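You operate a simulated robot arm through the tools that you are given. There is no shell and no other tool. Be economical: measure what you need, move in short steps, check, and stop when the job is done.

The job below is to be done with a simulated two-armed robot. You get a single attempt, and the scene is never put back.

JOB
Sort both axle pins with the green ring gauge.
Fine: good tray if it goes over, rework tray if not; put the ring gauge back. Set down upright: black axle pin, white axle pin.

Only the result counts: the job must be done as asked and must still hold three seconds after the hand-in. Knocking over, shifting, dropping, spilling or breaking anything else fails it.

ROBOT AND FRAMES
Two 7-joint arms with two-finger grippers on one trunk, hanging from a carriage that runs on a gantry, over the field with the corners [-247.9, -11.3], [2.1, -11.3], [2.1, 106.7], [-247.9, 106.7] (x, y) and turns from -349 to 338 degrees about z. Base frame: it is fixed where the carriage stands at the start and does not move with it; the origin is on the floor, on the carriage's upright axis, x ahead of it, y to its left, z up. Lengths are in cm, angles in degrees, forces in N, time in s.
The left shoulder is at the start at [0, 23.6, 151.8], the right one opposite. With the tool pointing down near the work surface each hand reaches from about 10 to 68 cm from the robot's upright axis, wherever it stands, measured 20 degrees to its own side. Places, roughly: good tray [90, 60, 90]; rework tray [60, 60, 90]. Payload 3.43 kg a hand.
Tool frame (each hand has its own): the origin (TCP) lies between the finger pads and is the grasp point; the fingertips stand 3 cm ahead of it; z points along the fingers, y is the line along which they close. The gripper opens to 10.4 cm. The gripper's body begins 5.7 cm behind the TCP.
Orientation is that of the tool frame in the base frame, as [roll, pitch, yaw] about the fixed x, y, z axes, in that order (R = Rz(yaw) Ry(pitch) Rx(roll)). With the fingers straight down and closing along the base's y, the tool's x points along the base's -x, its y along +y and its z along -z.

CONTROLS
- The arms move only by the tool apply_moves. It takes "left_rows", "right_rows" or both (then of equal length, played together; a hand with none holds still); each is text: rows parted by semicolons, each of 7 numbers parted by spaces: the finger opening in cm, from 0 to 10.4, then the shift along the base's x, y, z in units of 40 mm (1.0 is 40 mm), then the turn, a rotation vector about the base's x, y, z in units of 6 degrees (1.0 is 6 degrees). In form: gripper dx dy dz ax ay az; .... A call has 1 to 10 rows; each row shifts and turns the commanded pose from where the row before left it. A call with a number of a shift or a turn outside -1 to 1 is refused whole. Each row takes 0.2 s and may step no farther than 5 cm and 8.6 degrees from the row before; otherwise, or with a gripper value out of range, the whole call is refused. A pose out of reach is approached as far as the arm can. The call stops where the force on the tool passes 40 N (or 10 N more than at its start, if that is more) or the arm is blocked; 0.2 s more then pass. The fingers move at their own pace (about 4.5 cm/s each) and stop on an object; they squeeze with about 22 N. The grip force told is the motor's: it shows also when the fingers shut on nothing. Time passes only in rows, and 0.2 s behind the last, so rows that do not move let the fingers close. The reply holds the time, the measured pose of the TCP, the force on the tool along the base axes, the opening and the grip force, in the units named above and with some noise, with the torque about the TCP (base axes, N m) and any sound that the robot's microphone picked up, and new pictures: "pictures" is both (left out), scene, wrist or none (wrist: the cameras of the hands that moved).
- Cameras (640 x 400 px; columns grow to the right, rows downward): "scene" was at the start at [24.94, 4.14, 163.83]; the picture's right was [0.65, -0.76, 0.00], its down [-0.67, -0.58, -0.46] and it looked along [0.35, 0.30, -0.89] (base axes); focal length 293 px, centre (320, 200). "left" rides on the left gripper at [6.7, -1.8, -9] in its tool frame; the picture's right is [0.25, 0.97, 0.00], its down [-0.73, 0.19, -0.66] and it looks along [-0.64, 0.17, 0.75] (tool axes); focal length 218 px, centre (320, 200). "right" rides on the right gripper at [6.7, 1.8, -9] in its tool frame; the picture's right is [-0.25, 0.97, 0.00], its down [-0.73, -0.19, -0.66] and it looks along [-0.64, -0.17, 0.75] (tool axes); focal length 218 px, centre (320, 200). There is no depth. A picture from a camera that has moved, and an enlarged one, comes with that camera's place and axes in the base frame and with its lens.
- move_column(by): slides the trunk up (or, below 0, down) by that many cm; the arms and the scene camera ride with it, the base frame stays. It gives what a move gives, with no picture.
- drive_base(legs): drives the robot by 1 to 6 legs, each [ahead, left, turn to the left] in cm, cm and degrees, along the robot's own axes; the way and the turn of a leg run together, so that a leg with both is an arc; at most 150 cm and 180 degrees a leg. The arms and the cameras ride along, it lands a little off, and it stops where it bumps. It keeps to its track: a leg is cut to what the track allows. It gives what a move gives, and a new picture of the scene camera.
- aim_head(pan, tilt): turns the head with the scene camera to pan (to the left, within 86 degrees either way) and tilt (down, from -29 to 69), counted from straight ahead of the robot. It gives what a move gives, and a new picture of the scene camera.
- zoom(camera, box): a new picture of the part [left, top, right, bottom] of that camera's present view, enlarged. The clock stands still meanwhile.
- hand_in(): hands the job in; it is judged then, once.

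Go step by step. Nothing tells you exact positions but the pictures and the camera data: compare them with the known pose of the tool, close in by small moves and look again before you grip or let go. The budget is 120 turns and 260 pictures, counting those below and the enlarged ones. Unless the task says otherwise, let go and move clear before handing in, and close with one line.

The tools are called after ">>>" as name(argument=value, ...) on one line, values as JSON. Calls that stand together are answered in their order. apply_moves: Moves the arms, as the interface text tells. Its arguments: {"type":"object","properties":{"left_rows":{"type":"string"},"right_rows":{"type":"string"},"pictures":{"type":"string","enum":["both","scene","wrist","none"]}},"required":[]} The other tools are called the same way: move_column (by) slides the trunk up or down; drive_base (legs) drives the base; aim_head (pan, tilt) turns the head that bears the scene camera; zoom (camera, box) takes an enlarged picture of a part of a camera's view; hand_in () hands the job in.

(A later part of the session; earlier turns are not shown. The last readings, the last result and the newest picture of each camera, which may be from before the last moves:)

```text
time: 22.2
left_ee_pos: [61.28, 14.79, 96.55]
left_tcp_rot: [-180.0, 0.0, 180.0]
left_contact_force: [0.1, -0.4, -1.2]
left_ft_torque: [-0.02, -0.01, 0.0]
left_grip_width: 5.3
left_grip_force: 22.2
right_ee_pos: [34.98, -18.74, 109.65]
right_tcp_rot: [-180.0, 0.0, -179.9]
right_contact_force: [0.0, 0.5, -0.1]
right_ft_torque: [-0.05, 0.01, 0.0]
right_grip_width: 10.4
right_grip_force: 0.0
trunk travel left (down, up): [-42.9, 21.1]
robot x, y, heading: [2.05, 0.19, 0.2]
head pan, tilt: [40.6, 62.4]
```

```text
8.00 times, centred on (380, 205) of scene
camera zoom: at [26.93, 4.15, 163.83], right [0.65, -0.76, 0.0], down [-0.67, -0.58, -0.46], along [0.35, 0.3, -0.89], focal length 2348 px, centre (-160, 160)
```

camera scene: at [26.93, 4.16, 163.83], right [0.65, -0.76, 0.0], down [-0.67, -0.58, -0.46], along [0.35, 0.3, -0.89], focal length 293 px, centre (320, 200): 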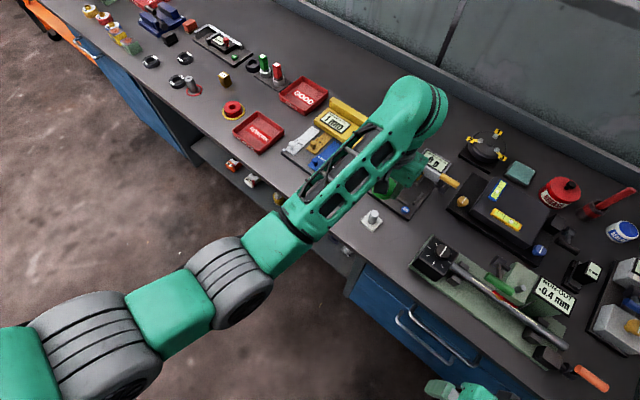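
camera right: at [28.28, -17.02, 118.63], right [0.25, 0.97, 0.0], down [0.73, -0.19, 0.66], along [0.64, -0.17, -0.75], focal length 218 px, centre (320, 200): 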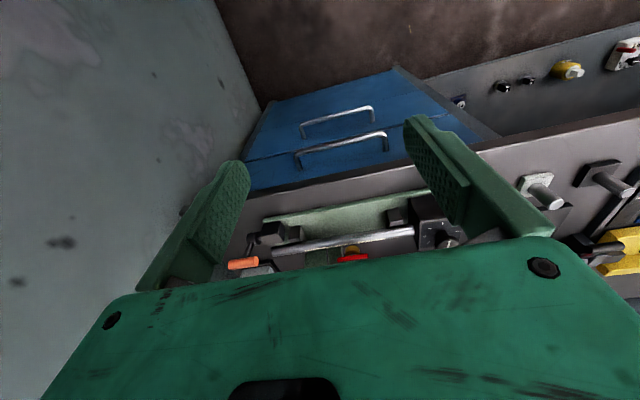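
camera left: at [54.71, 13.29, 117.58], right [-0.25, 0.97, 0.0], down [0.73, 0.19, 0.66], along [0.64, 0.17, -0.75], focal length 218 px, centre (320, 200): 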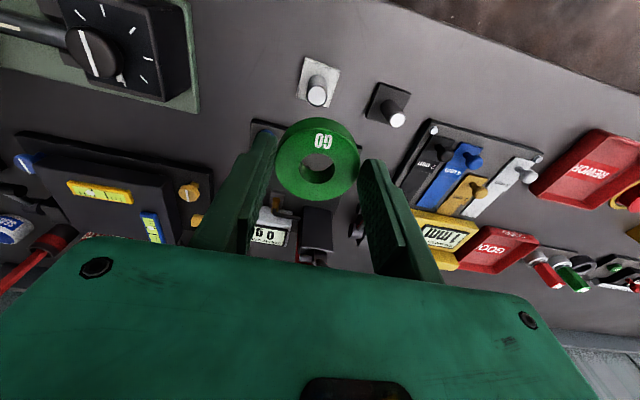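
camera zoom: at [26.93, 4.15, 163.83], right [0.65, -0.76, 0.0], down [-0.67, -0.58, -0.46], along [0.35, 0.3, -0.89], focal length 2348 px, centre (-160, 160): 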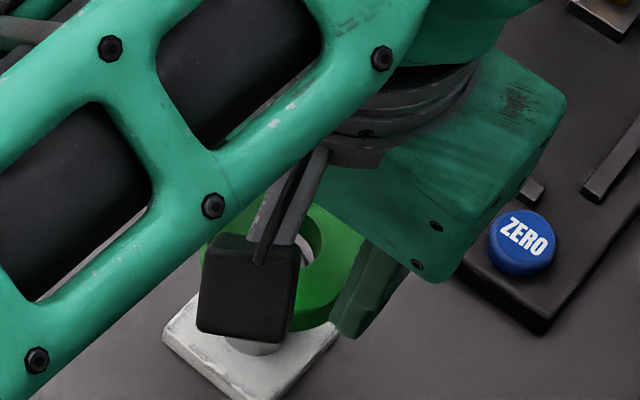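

The white pin's top is centred under the hole. I'll lower in small steps.

>>> apply_moves(left_rows="4 0 0 -0.06 0 0 0;4 0 0 -0.06 0 0 0;4 0 0 -0.06 0 0 0;4 0 0 0 0 0 0", pictures="none")

>>> zoom(camera="left", box=[240, 110, 400, 210])

```text
time: 23.2
left_ee_pos: [61.45, 14.7, 95.99]
left_tcp_rot: [180.0, 0.2, -180.0]
left_contact_force: [-6.1, -0.7, 18.0]
left_ft_torque: [-0.07, 0.39, -0.05]
left_grip_width: 5.34
left_grip_force: 21.7
right_ee_pos: [34.99, -18.7, 109.68]
right_tcp_rot: [-180.0, 0.0, -179.9]
right_contact_force: [0.7, -0.5, 0.4]
right_ft_torque: [-0.01, -0.02, 0.0]
right_grip_width: 10.37
right_grip_force: 0.0
trunk travel left (down, up): [-42.9, 21.1]
robot x, y, heading: [1.88, 0.0, 0.2]
head pan, tilt: [40.6, 62.4]
```

```text
4.00 times, centred on (320, 160) of left
camera zoom: at [54.8, 13.09, 104.83], right [-0.25, 0.97, 0.0], down [0.73, 0.19, 0.66], along [0.64, 0.17, -0.75], focal length 873 px, centre (320, 360)
```

zoom: 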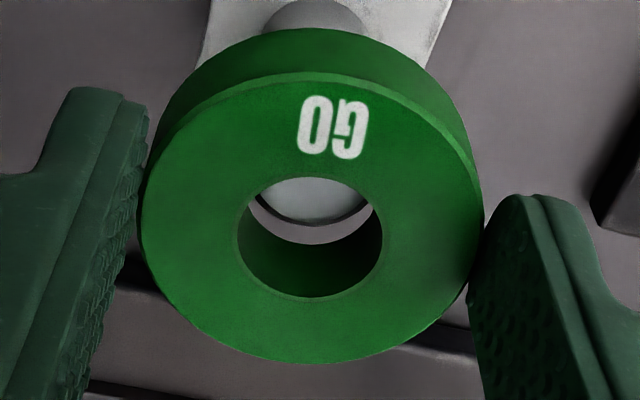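

The ring rests on the pin with 18 N; the pin looks slightly off toward -x. I'll back up, shift 1.5 mm toward -x and try again to be sure.

>>> apply_moves(left_rows="4 0 0 0.08 0 0 0;4 -0.045 0 0 0 0 0;4 0 0 -0.04 0 0 0;4 0 0 -0.03 0 0 0;4 0 0 0 0 0 0", pictures="none")

>>> zoom(camera="left", box=[240, 110, 400, 210])

```text
time: 24.4
left_ee_pos: [61.08, 14.91, 95.82]
left_tcp_rot: [-180.0, -0.1, -179.9]
left_contact_force: [-3.4, 1.6, 11.0]
left_ft_torque: [0.07, 0.14, 0.03]
left_grip_width: 5.32
left_grip_force: 22.4
right_ee_pos: [35.02, -18.62, 109.69]
right_tcp_rot: [180.0, 0.0, -180.0]
right_contact_force: [-0.4, 0.6, 0.7]
right_ft_torque: [0.01, 0.0, 0.05]
right_grip_width: 10.43
right_grip_force: 0.1
trunk travel left (down, up): [-42.9, 21.1]
robot x, y, heading: [2.14, 0.09, -0.1]
head pan, tilt: [40.6, 62.4]
```

```text
4.00 times, centred on (320, 160) of left
camera zoom: at [54.47, 13.07, 104.71], right [-0.25, 0.97, 0.0], down [0.73, 0.19, 0.66], along [0.64, 0.17, -0.75], focal length 873 px, centre (320, 360)
```

zoom: 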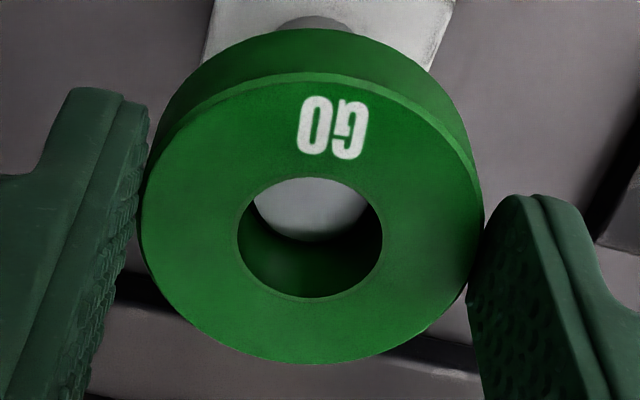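

Now the pin is nearly exactly centred, yet contact persists. I'll press a bit more with a tiny +x correction to see whether it slides in over the chamfer.

>>> apply_moves(left_rows="4 0.01 0 0 0 0 0;4 0.005 0 -0.03 0 0 0;4 0 0 0 0 0 0", pictures="none")

>>> zoom(camera="left", box=[240, 110, 400, 210])

>>> zoom(camera="scene", box=[340, 180, 420, 230])

```text
time: 25.2
left_ee_pos: [61.23, 14.79, 95.68]
left_tcp_rot: [180.0, 0.1, 180.0]
left_contact_force: [-8.2, -0.8, 18.6]
left_ft_torque: [-0.05, 0.28, -0.09]
left_grip_width: 5.3
left_grip_force: 22.1
right_ee_pos: [34.91, -18.75, 109.66]
right_tcp_rot: [179.9, 0.0, 180.0]
right_contact_force: [0.3, 0.1, -0.7]
right_ft_torque: [0.02, 0.03, 0.02]
right_grip_width: 10.38
right_grip_force: 0.1
trunk travel left (down, up): [-42.9, 21.1]
robot x, y, heading: [2.1, -0.34, 0.0]
head pan, tilt: [40.6, 62.4]
```

```text
4.00 times, centred on (320, 160) of left
camera zoom: at [54.57, 13.06, 104.62], right [-0.25, 0.97, 0.0], down [0.73, 0.19, 0.66], along [0.64, 0.17, -0.75], focal length 873 px, centre (320, 360)
```

zoom: 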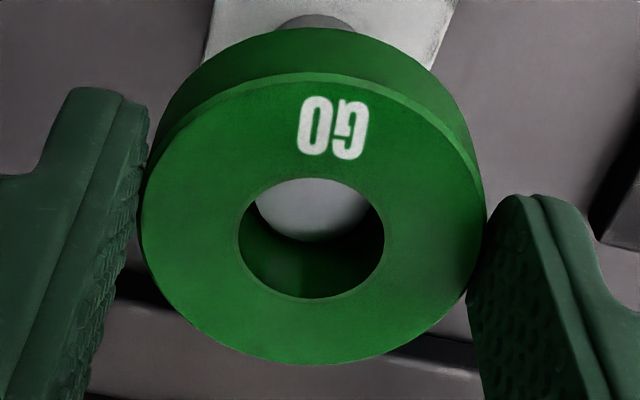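

```text
8.00 times, centred on (380, 205) of scene
camera zoom: at [26.93, 4.16, 163.84], right [0.65, -0.76, 0.0], down [-0.67, -0.58, -0.46], along [0.35, 0.3, -0.89], focal length 2348 px, centre (-160, 160)
```

zoom: 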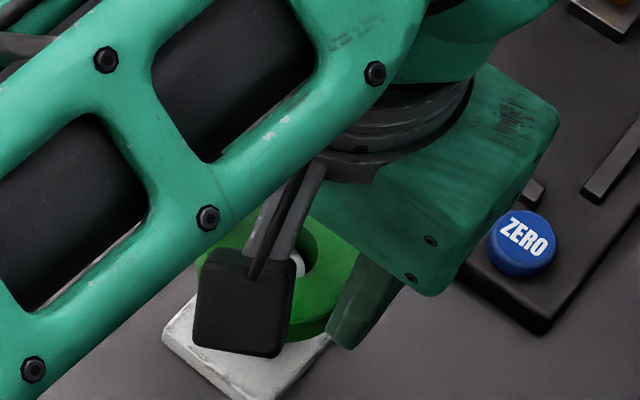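

The sideways force says the ring wants to go toward -x. I'll raise a touch, shift 2 mm that way and press again.

>>> apply_moves(left_rows="4 -0.02 0 0.04 0 0 0;4 -0.03 0 0 0 0 0;4 0 0 -0.04 0 0 0;4 0 0 -0.02 0 0 0;4 0 0 0 0 0 0", pictures="none")

>>> zoom(camera="left", box=[240, 110, 400, 210])

```text
time: 26.4
left_ee_pos: [61.34, 14.8, 95.74]
left_tcp_rot: [-180.0, 0.1, -180.0]
left_contact_force: [-2.3, -0.2, 18.4]
left_ft_torque: [-0.01, 0.01, -0.04]
left_grip_width: 5.27
left_grip_force: 22.0
right_ee_pos: [34.97, -18.71, 109.77]
right_tcp_rot: [-180.0, 0.1, 180.0]
right_contact_force: [-0.2, 0.4, 0.1]
right_ft_torque: [-0.02, 0.0, -0.02]
right_grip_width: 10.39
right_grip_force: 0.0
trunk travel left (down, up): [-42.9, 21.1]
robot x, y, heading: [1.83, -0.19, -0.3]
head pan, tilt: [40.6, 62.4]
```

```text
4.00 times, centred on (320, 160) of left
camera zoom: at [54.53, 13.07, 104.59], right [-0.25, 0.97, 0.0], down [0.73, 0.19, 0.66], along [0.64, 0.17, -0.75], focal length 873 px, centre (320, 360)
```

zoom: 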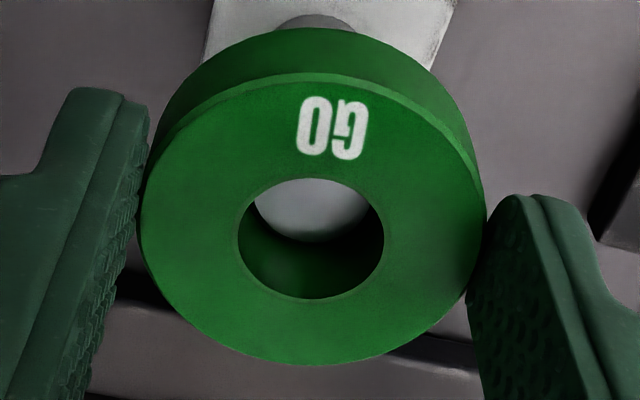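

Centred with balanced side forces, the ring still sits on top at 18 N and doesn't go over: white is rework. I'll lift off and carry the ring back to its place.

>>> apply_moves(left_rows="4 0 0 0.2 0 0 0;4 0 0 0.5 0 0 0;4 0 0 0.8 0 0 0;4 -0.14 -0.7 0 0 0 0;4 -0.15 -0.7 0 0 0 0;4 -0.15 -0.65 0 0 0 0;4 0 0 -0.8 0 0 0;4 0 0 -0.8 0 0 0;4 0 0 -0.6 0 0 0;4 0 0 0 0 0 0")

>>> zoom(camera="left", box=[200, 60, 440, 210])

```text
time: 28.6
left_ee_pos: [59.21, 6.48, 92.65]
left_tcp_rot: [-179.9, -0.1, 180.0]
left_contact_force: [-0.1, 0.0, -1.5]
left_ft_torque: [-0.05, 0.01, 0.02]
left_grip_width: 5.3
left_grip_force: 21.3
right_ee_pos: [34.95, -18.78, 109.67]
right_tcp_rot: [-180.0, 0.0, -180.0]
right_contact_force: [0.2, -0.8, -0.8]
right_ft_torque: [0.01, -0.01, 0.01]
right_grip_width: 10.39
right_grip_force: 0.1
trunk travel left (down, up): [-42.9, 21.1]
robot x, y, heading: [1.82, 0.37, -0.1]
head pan, tilt: [40.6, 62.4]
camera scene: at [26.94, 4.15, 163.83], right [0.65, -0.76, 0.0], down [-0.67, -0.58, -0.46], along [0.35, 0.3, -0.89], focal length 293 px, centre (320, 200)
camera left: at [52.55, 4.87, 101.51], right [-0.25, 0.97, 0.0], down [0.73, 0.19, 0.66], along [0.64, 0.17, -0.75], focal length 218 px, centre (320, 200)
```

scene: 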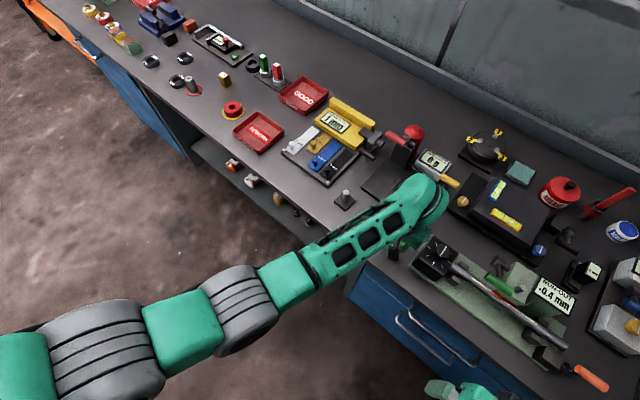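
left: 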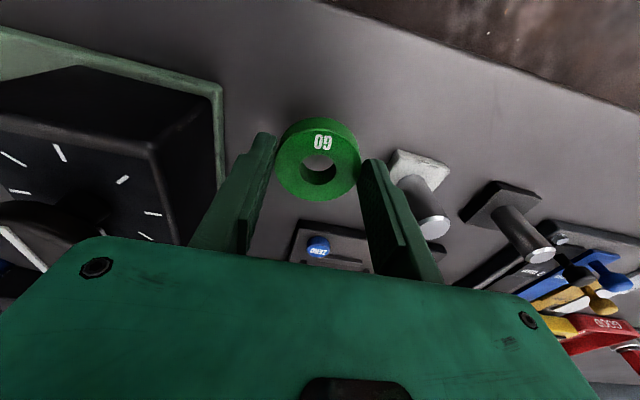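

```text
2.67 times, centred on (320, 135) of left
camera zoom: at [52.55, 4.87, 101.51], right [-0.25, 0.97, 0.0], down [0.73, 0.19, 0.66], along [0.64, 0.17, -0.75], focal length 582 px, centre (320, 373)
```

zoom: 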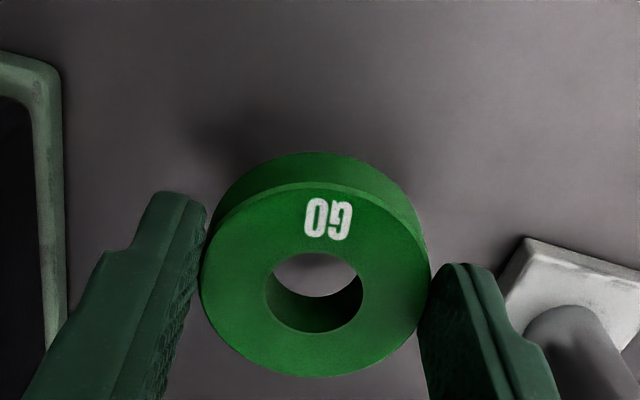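

Nearly home; I'll nudge 2 mm in +x and lower gently until the ring touches the bench.

>>> apply_moves(left_rows="4 0.05 0.01 -0.2 0 0 0;4 0 0 -0.2 0 0 0;4 0 0 -0.1 0 0 0;4 0 0 -0.05 0 0 0;4 0 0 0 0 0 0", pictures="none")

>>> zoom(camera="left", box=[200, 90, 440, 240])

```text
time: 29.8
left_ee_pos: [59.49, 6.44, 90.4]
left_tcp_rot: [-180.0, 0.0, 180.0]
left_contact_force: [-1.1, 0.3, -1.4]
left_ft_torque: [0.01, -0.01, 0.03]
left_grip_width: 5.31
left_grip_force: 22.2
right_ee_pos: [35.09, -18.73, 109.61]
right_tcp_rot: [180.0, 0.0, -179.9]
right_contact_force: [-0.5, -0.1, 0.1]
right_ft_torque: [0.03, 0.0, -0.01]
right_grip_width: 10.43
right_grip_force: 0.0
trunk travel left (down, up): [-42.9, 21.1]
robot x, y, heading: [1.87, 0.05, 0.1]
head pan, tilt: [40.6, 62.4]
```

```text
2.67 times, centred on (320, 165) of left
camera zoom: at [52.74, 4.81, 99.39], right [-0.25, 0.97, 0.0], down [0.73, 0.19, 0.66], along [0.64, 0.17, -0.75], focal length 582 px, centre (320, 293)
```

zoom: 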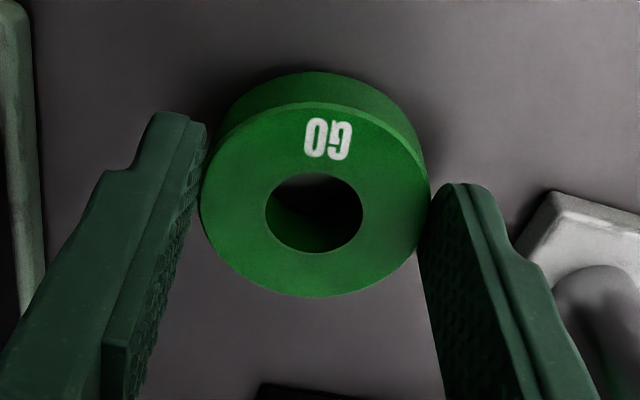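

A slight 1 mm fix, then down until it touches, then release.

>>> apply_moves(left_rows="4 -0.03 0.035 -0.03 0 0 0;4 0 0 -0.02 0 0 0;4 0 0 0 0 0 0", pictures="none")

>>> zoom(camera="left", box=[200, 90, 440, 240])

```text
time: 30.6
left_ee_pos: [59.37, 6.65, 90.32]
left_tcp_rot: [180.0, 0.0, -180.0]
left_contact_force: [-0.3, 0.4, -2.0]
left_ft_torque: [0.01, 0.04, 0.03]
left_grip_width: 5.33
left_grip_force: 21.6
right_ee_pos: [34.96, -18.81, 109.67]
right_tcp_rot: [-179.9, 0.0, 180.0]
right_contact_force: [-0.5, -0.5, 0.2]
right_ft_torque: [0.0, -0.03, 0.0]
right_grip_width: 10.4
right_grip_force: 0.2
trunk travel left (down, up): [-42.9, 21.1]
robot x, y, heading: [1.95, 0.1, 0.1]
head pan, tilt: [40.6, 62.4]
```

```text
2.67 times, centred on (320, 165) of left
camera zoom: at [52.66, 4.94, 99.19], right [-0.25, 0.97, 0.0], down [0.73, 0.19, 0.66], along [0.64, 0.17, -0.75], focal length 582 px, centre (320, 293)
```

zoom: 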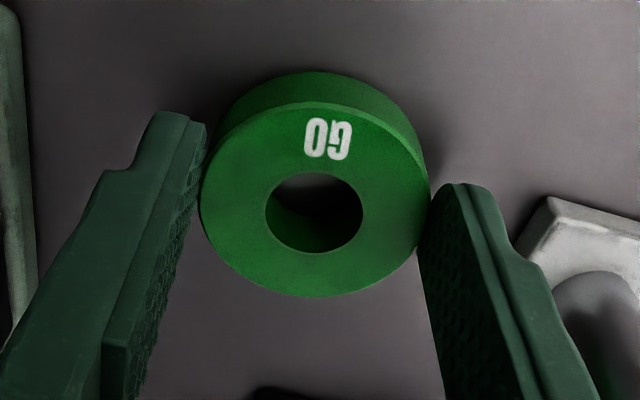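

Position matches the original view well. I'll feel for the bench.

>>> apply_moves(left_rows="4 0 0 -0.03 0 0 0;4 0 0 -0.02 0 0 0;4 0 0 0 0 0 0", pictures="none")

```text
time: 31.4
left_ee_pos: [59.39, 6.62, 90.1]
left_tcp_rot: [180.0, 0.2, -179.9]
left_contact_force: [-0.4, 1.0, 2.9]
left_ft_torque: [-0.02, -0.07, -0.02]
left_grip_width: 5.29
left_grip_force: 22.0
right_ee_pos: [35.17, -18.71, 109.66]
right_tcp_rot: [-180.0, 0.0, -180.0]
right_contact_force: [0.3, 0.2, 0.1]
right_ft_torque: [0.0, 0.0, 0.0]
right_grip_width: 10.39
right_grip_force: 0.0
trunk travel left (down, up): [-42.9, 21.1]
robot x, y, heading: [1.6, 0.15, -0.2]
head pan, tilt: [40.6, 62.4]
```

The ring touches the bench. Releasing and rising.

>>> apply_moves(left_rows="6.4 0 0 0 0 0 0;6.4 0 0 0 0 0 0;6.4 0 0 0.2 0 0 0;6.4 0 0 0.6 0 0 0;6.4 0 0 0.9 0 0 0;6.4 0 0 0.9 0 0 0;6.4 0 0 0.9 0 0 0;6.4 0 0 0.5 0 0 0;6.4 0 0 0 0 0 0")

>>> zoom(camera="left", box=[220, 60, 420, 185])

```text
time: 33.4
left_ee_pos: [59.38, 6.86, 106.17]
left_tcp_rot: [180.0, 0.0, -180.0]
left_contact_force: [-1.1, -0.2, -0.2]
left_ft_torque: [0.01, 0.0, 0.01]
left_grip_width: 6.41
left_grip_force: 0.0
right_ee_pos: [34.96, -18.68, 109.63]
right_tcp_rot: [180.0, 0.1, -179.9]
right_contact_force: [-0.6, 0.5, 0.3]
right_ft_torque: [-0.03, -0.03, 0.02]
right_grip_width: 10.41
right_grip_force: 0.1
trunk travel left (down, up): [-42.9, 21.1]
robot x, y, heading: [1.72, 0.0, -0.0]
head pan, tilt: [40.6, 62.4]
camera scene: at [26.93, 4.15, 163.83], right [0.65, -0.76, 0.0], down [-0.67, -0.58, -0.46], along [0.35, 0.3, -0.89], focal length 293 px, centre (320, 200)
camera left: at [52.78, 5.12, 115.21], right [-0.25, 0.97, 0.0], down [0.73, 0.19, 0.66], along [0.64, 0.17, -0.75], focal length 218 px, centre (320, 200)
```

scene: 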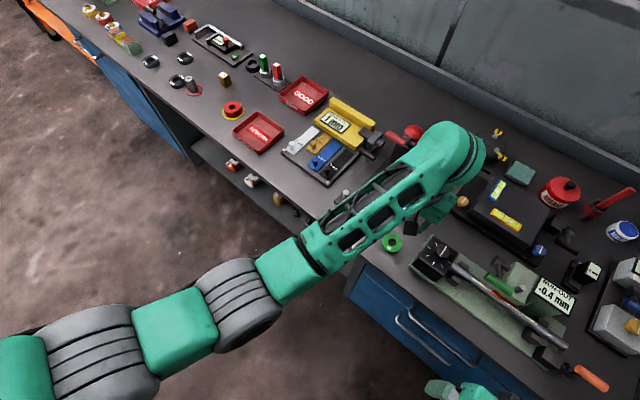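
left: 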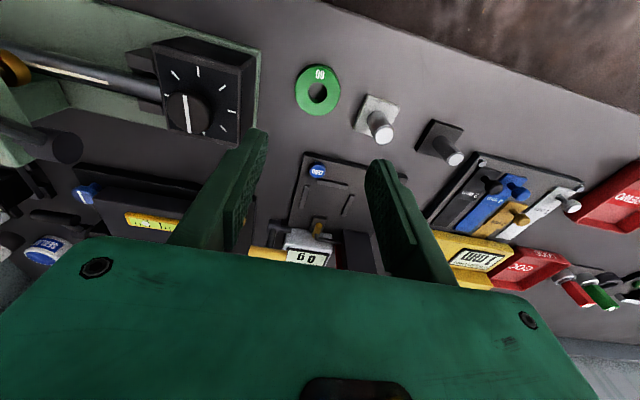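

```text
3.20 times, centred on (320, 122) of left
camera zoom: at [52.78, 5.12, 115.21], right [-0.25, 0.97, 0.0], down [0.73, 0.19, 0.66], along [0.64, 0.17, -0.75], focal length 698 px, centre (320, 448)
```

zoom: 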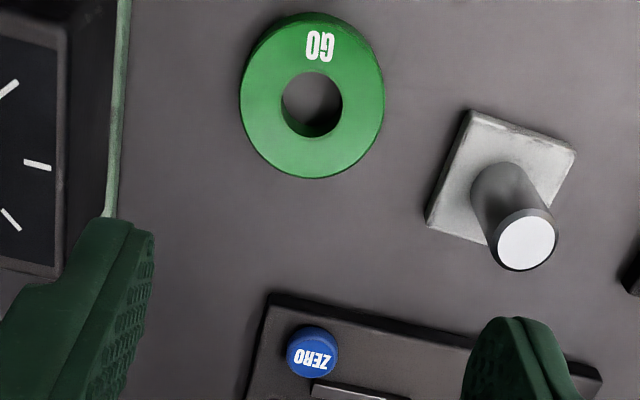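

The ring is back in its place. Next I take the black pin: the left hand goes above (61.8, 24.6) with a 4.5 cm opening.

>>> apply_moves(left_rows="4.5 0.12 0.9 0 0 0 0;4.5 0.12 0.9 0 0 0 0;4.5 0.12 0.9 0 0 0 0;4.5 0.12 0.9 0 0 0 0;4.5 0.12 0.85 0 0 0 0;4.5 0 0 -0.8 0 0 0;4.5 0 0 -0.6 0 0 0;4.5 0 0 0 0 0 0")

>>> zoom(camera="left", box=[220, 80, 420, 205])

>>> zoom(camera="scene", box=[300, 150, 420, 225])

```text
time: 35.2
left_ee_pos: [61.73, 24.56, 100.52]
left_tcp_rot: [-180.0, 0.0, 180.0]
left_contact_force: [0.1, 0.7, -0.3]
left_ft_torque: [-0.01, -0.01, -0.03]
left_grip_width: 4.52
left_grip_force: 0.0
right_ee_pos: [34.96, -18.63, 109.56]
right_tcp_rot: [180.0, 0.0, -180.0]
right_contact_force: [-0.4, 0.0, -0.5]
right_ft_torque: [-0.03, -0.01, -0.02]
right_grip_width: 10.39
right_grip_force: 0.0
trunk travel left (down, up): [-42.9, 21.1]
robot x, y, heading: [1.87, -0.13, -0.0]
head pan, tilt: [40.6, 62.4]
camera scene: at [26.94, 4.16, 163.83], right [0.65, -0.76, 0.0], down [-0.67, -0.58, -0.46], along [0.35, 0.3, -0.89], focal length 293 px, centre (320, 200)
camera left: at [54.99, 22.89, 109.3], right [-0.25, 0.97, 0.0], down [0.73, 0.19, 0.66], along [0.64, 0.17, -0.75], focal length 218 px, centre (320, 200)
```

scene: 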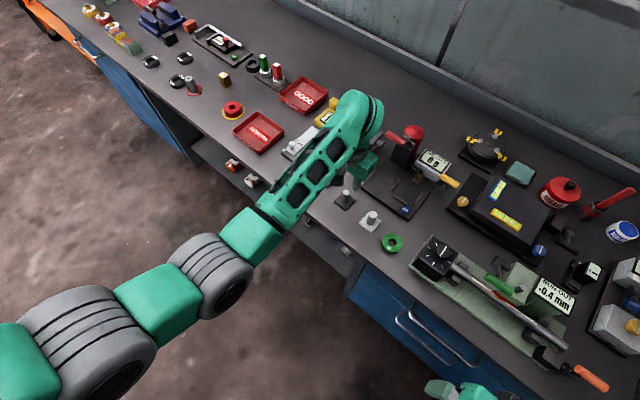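
left: 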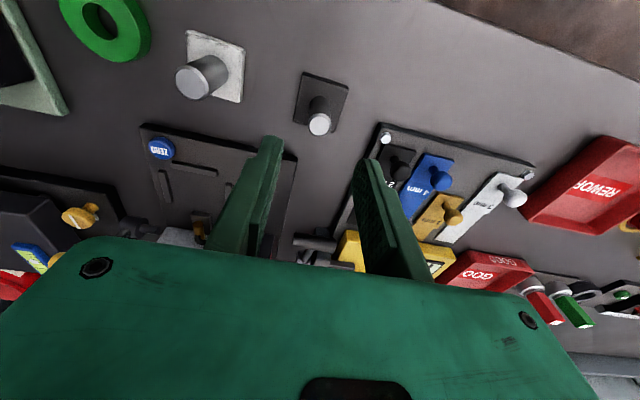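

```text
3.20 times, centred on (320, 142) of left
camera zoom: at [54.99, 22.89, 109.3], right [-0.25, 0.97, 0.0], down [0.73, 0.19, 0.66], along [0.64, 0.17, -0.75], focal length 698 px, centre (320, 384)
```

zoom: 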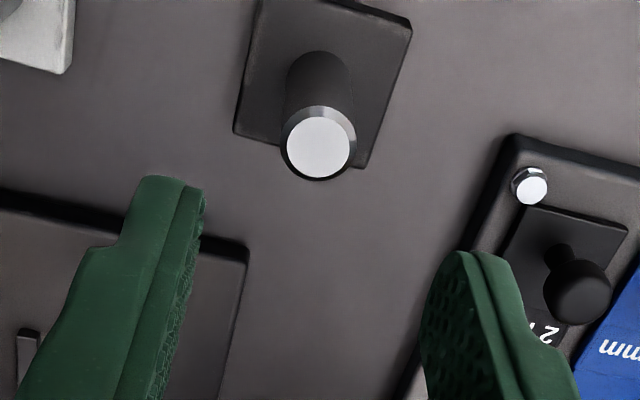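

```text
5.33 times, centred on (360, 188) of scene
camera zoom: at [26.94, 4.16, 163.83], right [0.65, -0.76, 0.0], down [-0.67, -0.58, -0.46], along [0.35, 0.3, -0.89], focal length 1565 px, centre (107, 267)
```

zoom: 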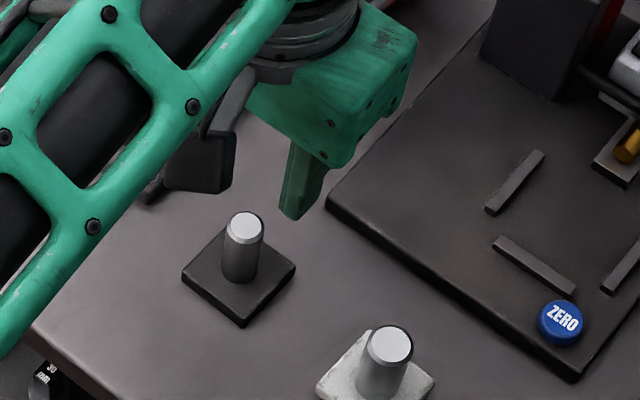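

Aligned. Lowering around the pin.

>>> apply_moves(left_rows="4.5 0.03 0.01 -0.8 0 0 0;4.5 0 0 -0.7 0 0 0;4.5 0 0 -0.5 0 0 0;4.5 0 0 -0.3 0 0 0;4.5 0 0 0 0 0 0", pictures="none")

>>> zoom(camera="left", box=[200, 80, 440, 230])

```text
time: 36.4
left_ee_pos: [61.87, 24.52, 91.12]
left_tcp_rot: [-179.9, -0.1, -180.0]
left_contact_force: [0.4, 0.4, -0.2]
left_ft_torque: [-0.03, 0.0, 0.01]
left_grip_width: 4.49
left_grip_force: 0.0
right_ee_pos: [35.02, -18.76, 109.54]
right_tcp_rot: [-180.0, 0.0, -180.0]
right_contact_force: [0.6, -0.1, 0.1]
right_ft_torque: [0.04, -0.05, 0.0]
right_grip_width: 10.41
right_grip_force: 0.0
trunk travel left (down, up): [-42.9, 21.1]
robot x, y, heading: [2.0, -0.04, 0.1]
head pan, tilt: [40.6, 62.4]
```

```text
2.67 times, centred on (320, 155) of left
camera zoom: at [55.2, 22.8, 100.1], right [-0.25, 0.97, 0.0], down [0.73, 0.19, 0.66], along [0.64, 0.17, -0.75], focal length 582 px, centre (320, 320)
```

zoom: 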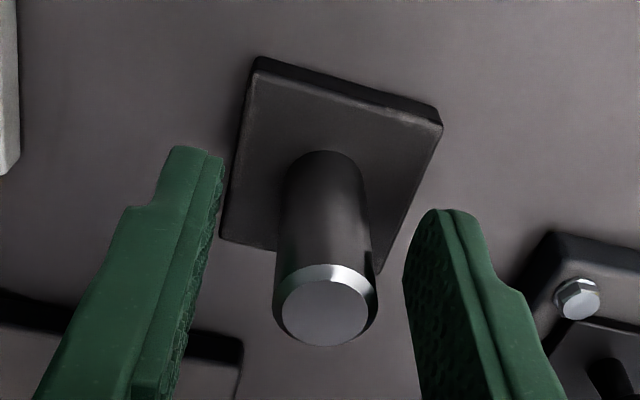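

The pin stands between the pads. Closing.

>>> apply_moves(left_rows="3 0 0.02 0 0 0 0;1.5 0 0 0 0 0 0;1 0 0 0 0 0 0;1 0 0 0 0 0 0;1 0 0 0 0 0 0;1 0 0 0 0 0 0", pictures="wrist")

```text
time: 37.8
left_ee_pos: [61.83, 24.7, 91.29]
left_tcp_rot: [-180.0, 0.0, 180.0]
left_contact_force: [-0.1, 0.3, -0.6]
left_ft_torque: [0.07, 0.0, 0.0]
left_grip_width: 1.93
left_grip_force: 22.6
right_ee_pos: [35.01, -18.71, 109.62]
right_tcp_rot: [-180.0, 0.0, 180.0]
right_contact_force: [1.1, -1.1, 0.1]
right_ft_torque: [-0.01, 0.03, -0.01]
right_grip_width: 10.4
right_grip_force: 0.1
trunk travel left (down, up): [-42.9, 21.1]
robot x, y, heading: [1.97, -0.1, 0.1]
head pan, tilt: [40.6, 62.4]
camera left: at [55.19, 22.91, 100.14], right [-0.25, 0.97, 0.0], down [0.73, 0.19, 0.66], along [0.64, 0.17, -0.75], focal length 218 px, centre (320, 200)
```

left: 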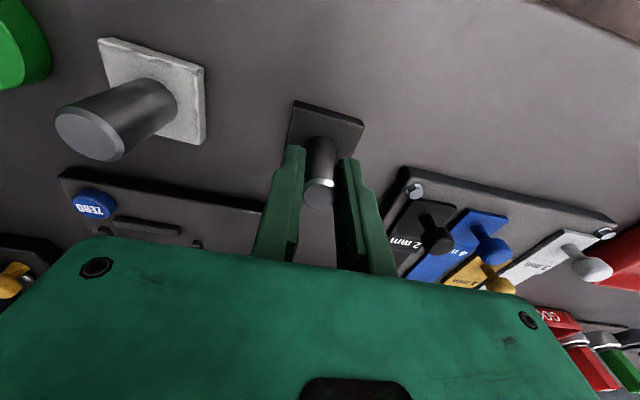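

Black pin gripped (1.93 cm). I'll lift it high.

>>> apply_moves(left_rows="1 0 0 0.3 0 0 0;1 0 0 0.6 0 0 0;1 0 0 0.9 0 0 0;1 0 0 0.9 0 0 0;1 0 0 0.9 0 0 0;1 -0.5 0 0.9 0 0 0;1 -0.8 0 0.5 0 0 0;1 -0.8 0 0 0 0 0;1 -0.5 0 0 0 0 0;1 0 0 0 0 0 0")

```text
time: 40.0
left_ee_pos: [51.55, 24.46, 111.26]
left_tcp_rot: [179.9, 0.0, 179.9]
left_contact_force: [0.0, 0.4, -2.8]
left_ft_torque: [0.0, 0.01, 0.03]
left_grip_width: 1.94
left_grip_force: 22.2
right_ee_pos: [34.93, -18.71, 109.59]
right_tcp_rot: [180.0, 0.0, -179.9]
right_contact_force: [-0.3, 0.1, -0.4]
right_ft_torque: [0.01, -0.02, 0.02]
right_grip_width: 10.4
right_grip_force: 0.0
trunk travel left (down, up): [-42.9, 21.1]
robot x, y, heading: [2.06, -0.25, -0.2]
head pan, tilt: [40.6, 62.4]
camera scene: at [26.93, 4.15, 163.83], right [0.65, -0.76, 0.0], down [-0.67, -0.58, -0.46], along [0.35, 0.3, -0.89], focal length 293 px, centre (320, 200)
camera left: at [44.75, 22.83, 120.19], right [-0.25, 0.97, 0.0], down [0.73, 0.19, 0.66], along [0.64, 0.17, -0.75], focal length 218 px, centre (320, 200)
```

scene: 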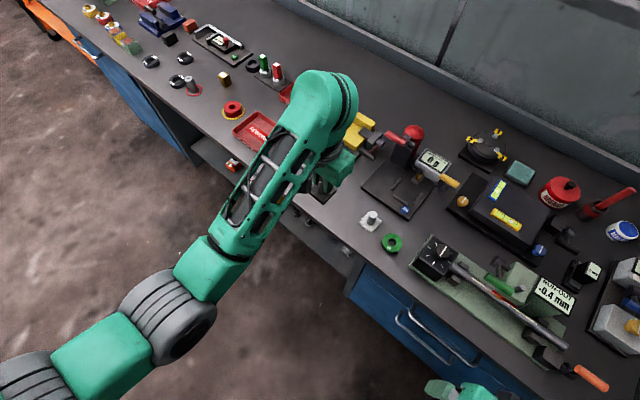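
left: 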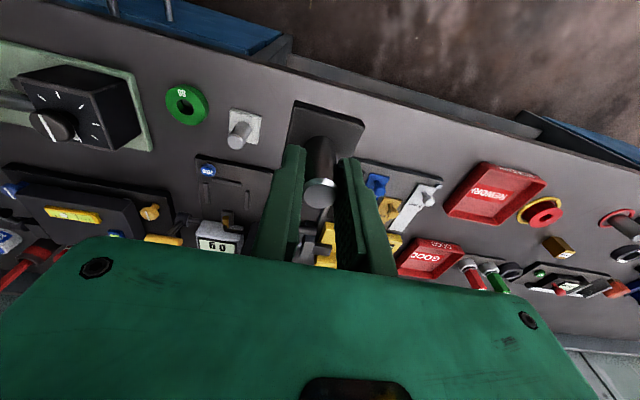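

Carrying on: drive left about 51 cm, then turn 60° right so that the left shoulder points toward the bench.

>>> drive_base(legs=[[0, 51, 0], [0, 0, -60]])

>>> aim_head(pan=70, tilt=50)

```text
time: 45.6
left_ee_pos: [47.52, 19.84, 111.14]
left_tcp_rot: [-180.0, 0.0, 119.2]
left_contact_force: [-0.4, -0.1, -3.4]
left_ft_torque: [0.0, 0.02, 0.04]
left_grip_width: 1.93
left_grip_force: 22.9
right_ee_pos: [1.65, 13.21, 109.69]
right_tcp_rot: [179.9, 0.0, 119.2]
right_contact_force: [-0.5, 0.0, -0.5]
right_ft_torque: [0.01, 0.02, 0.02]
right_grip_width: 10.41
right_grip_force: 0.0
trunk travel left (down, up): [-42.9, 21.1]
robot x, y, heading: [1.89, 51.33, -60.5]
head pan, tilt: [40.6, 62.4]
camera scene: at [17.88, 31.38, 163.82], right [-0.35, -0.94, 0.0], down [-0.83, 0.31, -0.46], along [0.43, -0.16, -0.89], focal length 293 px, centre (320, 200)
```

scene: 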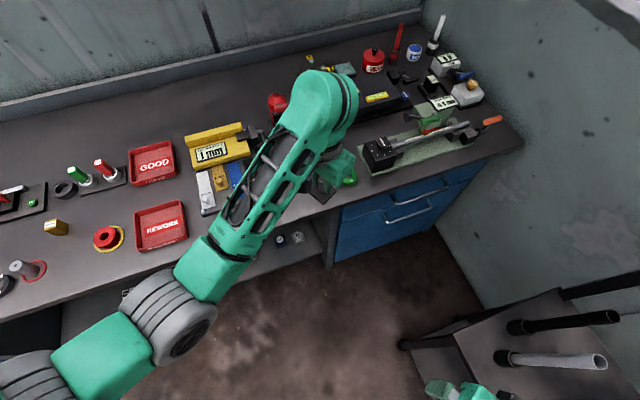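

```text
time: 46.6
left_ee_pos: [47.55, 19.83, 111.17]
left_tcp_rot: [-180.0, 0.1, 119.2]
left_contact_force: [-1.0, 0.8, -3.1]
left_ft_torque: [-0.02, 0.0, 0.03]
left_grip_width: 1.91
left_grip_force: 22.1
right_ee_pos: [1.74, 13.14, 109.59]
right_tcp_rot: [-180.0, 0.1, 119.2]
right_contact_force: [-0.5, -0.6, 0.2]
right_ft_torque: [-0.02, 0.03, 0.01]
right_grip_width: 10.41
right_grip_force: 0.1
trunk travel left (down, up): [-42.9, 21.1]
robot x, y, heading: [2.19, 50.88, -60.7]
head pan, tilt: [70.0, 50.0]
camera scene: at [19.49, 34.81, 165.35], right [0.16, -0.99, 0.0], down [-0.76, -0.12, -0.64], along [0.63, 0.1, -0.77], focal length 293 px, centre (320, 200)
```

scene: 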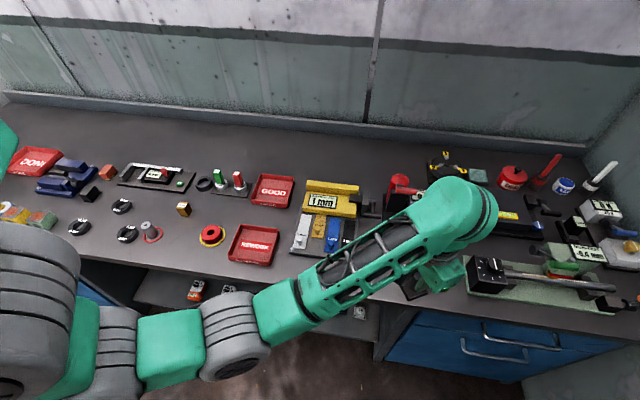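

Good tray is near (85.8, 63.3), rework tray near (63.1, 62.7). I'll carry the black pin toward the good tray, high up.

>>> apply_moves(left_rows="1 0.5 0.6 0 0 0 0;1 0.72 0.86 0 0 0 0;1 0.72 0.86 0 0 0 0;1 0.72 0.86 0 0 0 0;1 0.72 0.86 0 0 0 0;1 0.72 0.86 0 0 0 0;1 0.72 0.86 0 0 0 0;1 0.72 0.86 0 0 0 0;1 0.72 0.86 0 0 0 0;1 0 0 0 0 0 0")

```text
time: 48.8
left_ee_pos: [72.82, 49.57, 111.13]
left_tcp_rot: [-180.0, -0.1, 119.2]
left_contact_force: [-0.7, -0.9, -3.2]
left_ft_torque: [0.0, -0.01, -0.01]
left_grip_width: 1.92
left_grip_force: 22.6
right_ee_pos: [1.66, 13.11, 109.61]
right_tcp_rot: [180.0, 0.0, 119.1]
right_contact_force: [-0.5, 0.0, -0.1]
right_ft_torque: [0.01, 0.02, 0.01]
right_grip_width: 10.41
right_grip_force: 0.1
trunk travel left (down, up): [-42.9, 21.1]
robot x, y, heading: [1.72, 50.98, -60.7]
head pan, tilt: [70.0, 50.0]
camera scene: at [19.47, 34.8, 165.35], right [0.16, -0.99, 0.0], down [-0.76, -0.12, -0.64], along [0.63, 0.1, -0.77], focal length 293 px, centre (320, 200)
camera left: at [67.9, 54.71, 120.11], right [0.72, 0.69, 0.0], down [0.52, -0.54, 0.66], along [0.45, -0.47, -0.75], focal length 218 px, centre (320, 200)
```

scene: 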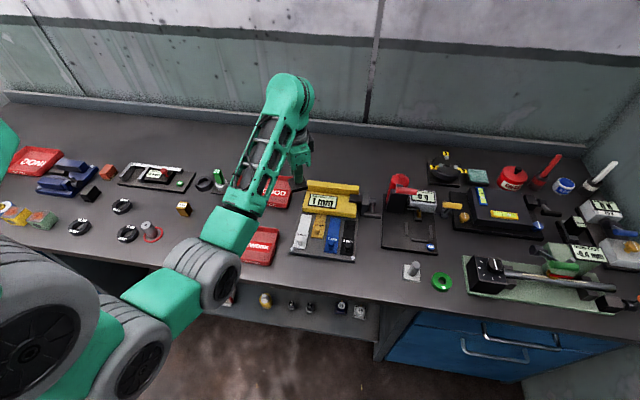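
left: 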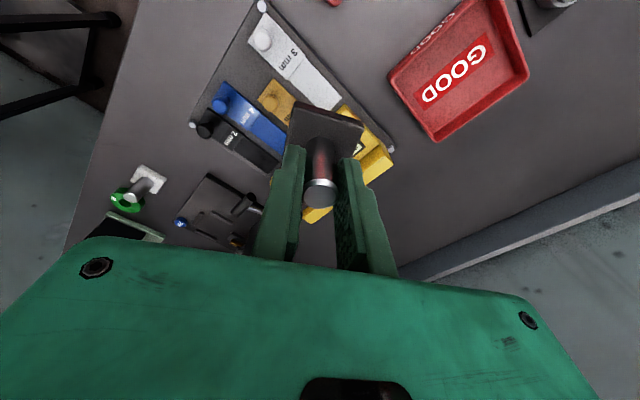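

The wrist view puts the good tray centre at (86, 63). Continuing there.

>>> apply_moves(left_rows="1 0.76 0.84 0 0 0 0;1 0.76 0.84 0 0 0 0;1 0.76 0.84 0 0 0 0;1 0.76 0.84 0 0 0 0;1 0 0 0 0 0 0")

>>> zoom(camera="scene", box=[200, 140, 328, 220])

```text
time: 50.0
left_ee_pos: [84.42, 62.98, 111.29]
left_tcp_rot: [-179.9, -0.1, 119.2]
left_contact_force: [-0.6, -0.1, -3.6]
left_ft_torque: [-0.01, -0.03, 0.01]
left_grip_width: 1.92
left_grip_force: 22.3
right_ee_pos: [1.67, 13.1, 109.63]
right_tcp_rot: [180.0, 0.0, 119.2]
right_contact_force: [0.2, 0.4, -1.1]
right_ft_torque: [0.01, -0.01, -0.02]
right_grip_width: 10.41
right_grip_force: 0.2
trunk travel left (down, up): [-42.9, 21.1]
robot x, y, heading: [2.23, 50.82, -60.7]
head pan, tilt: [70.0, 50.0]
camera scene: at [19.46, 34.8, 165.35], right [0.16, -0.99, 0.0], down [-0.76, -0.12, -0.64], along [0.63, 0.1, -0.77], focal length 293 px, centre (320, 200)
camera left: at [79.74, 68.05, 120.08], right [0.72, 0.69, 0.0], down [0.52, -0.54, 0.66], along [0.45, -0.47, -0.75], focal length 218 px, centre (320, 200)
```

scene: 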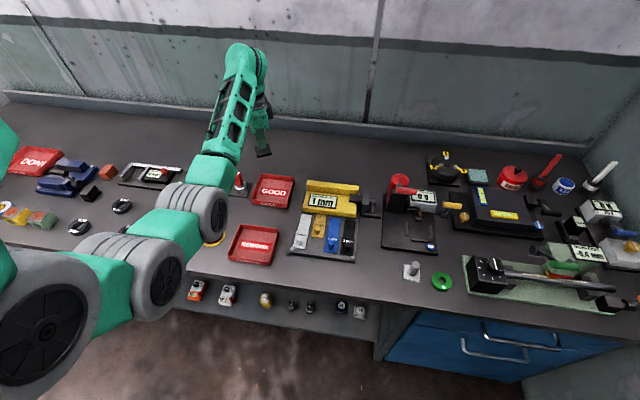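
left: 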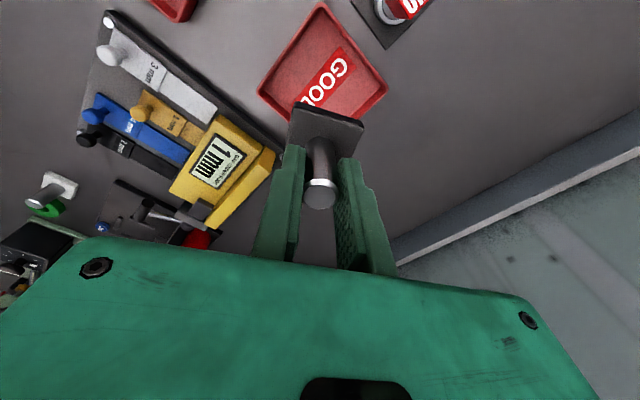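

```text
5.00 times, centred on (264, 180) of scene
camera zoom: at [19.46, 34.8, 165.35], right [0.16, -0.99, 0.0], down [-0.76, -0.12, -0.64], along [0.63, 0.1, -0.77], focal length 1467 px, centre (600, 300)
```

zoom: 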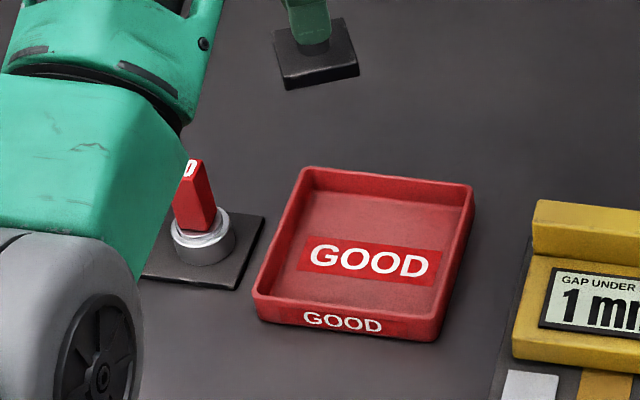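

I reach it. Shift 1 cm in x, then lower to about 3 cm above the tray floor.

>>> apply_moves(left_rows="1 0.27 -0.02 -0.8 0 0 0;1 0 0 -0.85 0 0 0;1 0 0 -0.85 0 0 0;1 0 0 -0.8 0 0 0;1 0 0 -0.5 0 0 0;1 0 0 0 0 0 0", pictures="wrist")

>>> zoom(camera="scene", box=[200, 140, 328, 220])

```text
time: 51.4
left_ee_pos: [85.94, 63.18, 95.89]
left_tcp_rot: [179.9, 0.1, 119.1]
left_contact_force: [0.3, 0.3, -2.8]
left_ft_torque: [0.04, 0.01, 0.0]
left_grip_width: 1.9
left_grip_force: 22.4
right_ee_pos: [1.74, 13.17, 109.58]
right_tcp_rot: [-180.0, 0.0, 119.1]
right_contact_force: [-0.1, 0.0, 0.7]
right_ft_torque: [0.0, -0.01, -0.03]
right_grip_width: 10.41
right_grip_force: 0.1
trunk travel left (down, up): [-42.9, 21.1]
robot x, y, heading: [1.95, 51.04, -60.8]
head pan, tilt: [70.0, 50.0]
camera left: at [81.11, 68.24, 104.75], right [0.72, 0.69, 0.0], down [0.52, -0.54, 0.66], along [0.45, -0.47, -0.75], focal length 218 px, centre (320, 200)
```

left: 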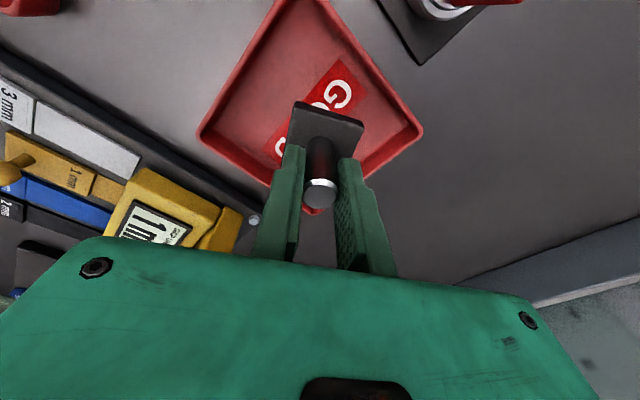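

```text
5.00 times, centred on (264, 180) of scene
camera zoom: at [19.49, 34.81, 165.36], right [0.16, -0.99, 0.0], down [-0.76, -0.12, -0.64], along [0.63, 0.1, -0.77], focal length 1467 px, centre (600, 300)
```

zoom: 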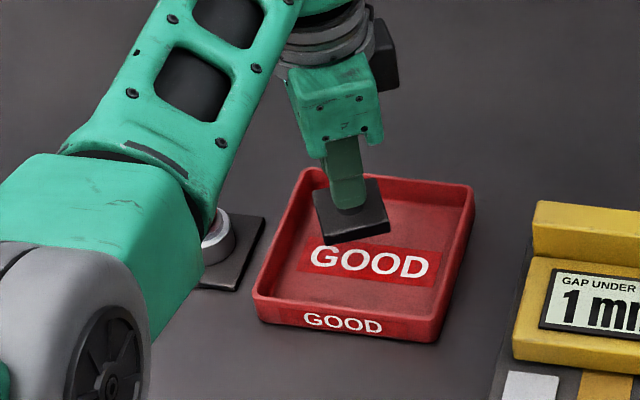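

Over the tray centre. Lowering gently to touch the floor.

>>> apply_moves(left_rows="1 -0.05 -0.04 -0.3 0 0 0;1 0 0 -0.3 0 0 0;1 0 0 -0.15 0 0 0;1 0 0 -0.1 0 0 0;1 0 0 0 0 0 0", pictures="none")

>>> zoom(camera="scene", box=[200, 140, 328, 220])

```text
time: 52.6
left_ee_pos: [85.66, 62.87, 92.62]
left_tcp_rot: [180.0, 0.0, 119.2]
left_contact_force: [-0.1, 0.2, -3.2]
left_ft_torque: [0.02, -0.01, -0.01]
left_grip_width: 1.9
left_grip_force: 21.9
right_ee_pos: [1.67, 13.1, 109.73]
right_tcp_rot: [180.0, 0.0, 119.3]
right_contact_force: [0.0, 0.5, -0.4]
right_ft_torque: [0.03, 0.02, 0.04]
right_grip_width: 10.39
right_grip_force: 0.0
trunk travel left (down, up): [-42.9, 21.1]
robot x, y, heading: [2.19, 50.51, -60.6]
head pan, tilt: [70.0, 50.0]
```

```text
5.00 times, centred on (264, 180) of scene
camera zoom: at [19.49, 34.81, 165.36], right [0.16, -0.99, 0.0], down [-0.76, -0.12, -0.64], along [0.63, 0.1, -0.77], focal length 1467 px, centre (600, 300)
```

zoom: 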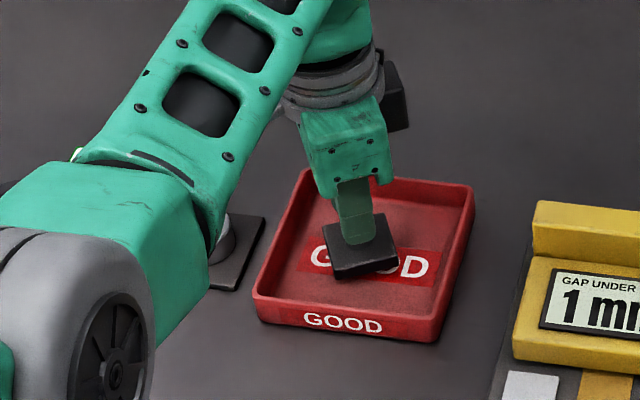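

Well placed within the tray. I'll step down until the force shows contact.

>>> apply_moves(left_rows="1 0 0 -0.08 0 0 0;1 0 0 -0.06 0 0 0;1 0 0 0 0 0 0", pictures="none")

```text
time: 53.4
left_ee_pos: [85.65, 62.81, 91.97]
left_tcp_rot: [-179.9, 0.0, 119.0]
left_contact_force: [0.3, 0.0, -3.0]
left_ft_torque: [-0.02, 0.03, -0.04]
left_grip_width: 1.93
left_grip_force: 21.9
right_ee_pos: [1.66, 13.12, 109.59]
right_tcp_rot: [-180.0, 0.0, 119.2]
right_contact_force: [-1.2, 0.1, 0.1]
right_ft_torque: [0.01, 0.0, 0.0]
right_grip_width: 10.41
right_grip_force: 0.0
trunk travel left (down, up): [-42.9, 21.1]
robot x, y, heading: [1.65, 51.13, -60.8]
head pan, tilt: [70.0, 50.0]
```

>>> apply_moves(left_rows="1 0 0 -0.05 0 0 0;1 0 0 -0.04 0 0 0;1 0 0 0 0 0 0", pictures="none")

```text
time: 54.2
left_ee_pos: [85.74, 62.78, 91.66]
left_tcp_rot: [-179.9, 0.0, 119.1]
left_contact_force: [0.3, 0.3, -3.0]
left_ft_torque: [0.02, 0.01, -0.03]
left_grip_width: 1.94
left_grip_force: 22.6
right_ee_pos: [1.73, 13.14, 109.64]
right_tcp_rot: [-179.9, 0.0, 119.2]
right_contact_force: [-0.1, -0.2, -0.1]
right_ft_torque: [-0.01, 0.0, 0.03]
right_grip_width: 10.41
right_grip_force: 0.1
trunk travel left (down, up): [-42.9, 21.1]
robot x, y, heading: [1.98, 50.9, -60.6]
head pan, tilt: [70.0, 50.0]
```

No contact yet; I'll go on down a few millimetres.

>>> apply_moves(left_rows="1 0 0 -0.03 0 0 0;1 0 0 -0.03 0 0 0;1 0 0 0 0 0 0", pictures="none")

>>> zoom(camera="scene", box=[232, 160, 312, 210])

```text
time: 55.0
left_ee_pos: [85.78, 62.84, 91.74]
left_tcp_rot: [179.8, 0.1, 119.2]
left_contact_force: [-6.3, -1.7, 13.4]
left_ft_torque: [-0.18, 0.48, 0.05]
left_grip_width: 1.93
left_grip_force: 22.4
right_ee_pos: [1.76, 13.07, 109.58]
right_tcp_rot: [-179.9, 0.0, 119.1]
right_contact_force: [-0.6, -0.8, 0.0]
right_ft_torque: [0.03, 0.01, 0.02]
right_grip_width: 10.42
right_grip_force: 0.1
trunk travel left (down, up): [-42.9, 21.1]
robot x, y, heading: [1.89, 51.03, -60.8]
head pan, tilt: [70.0, 50.0]
```

```text
8.00 times, centred on (272, 185) of scene
camera zoom: at [19.51, 34.81, 165.39], right [0.16, -0.99, 0.0], down [-0.76, -0.12, -0.64], along [0.63, 0.1, -0.77], focal length 2348 px, centre (704, 320)
```

zoom: 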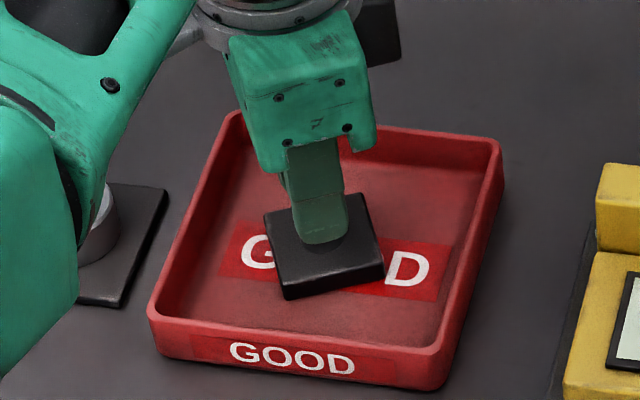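

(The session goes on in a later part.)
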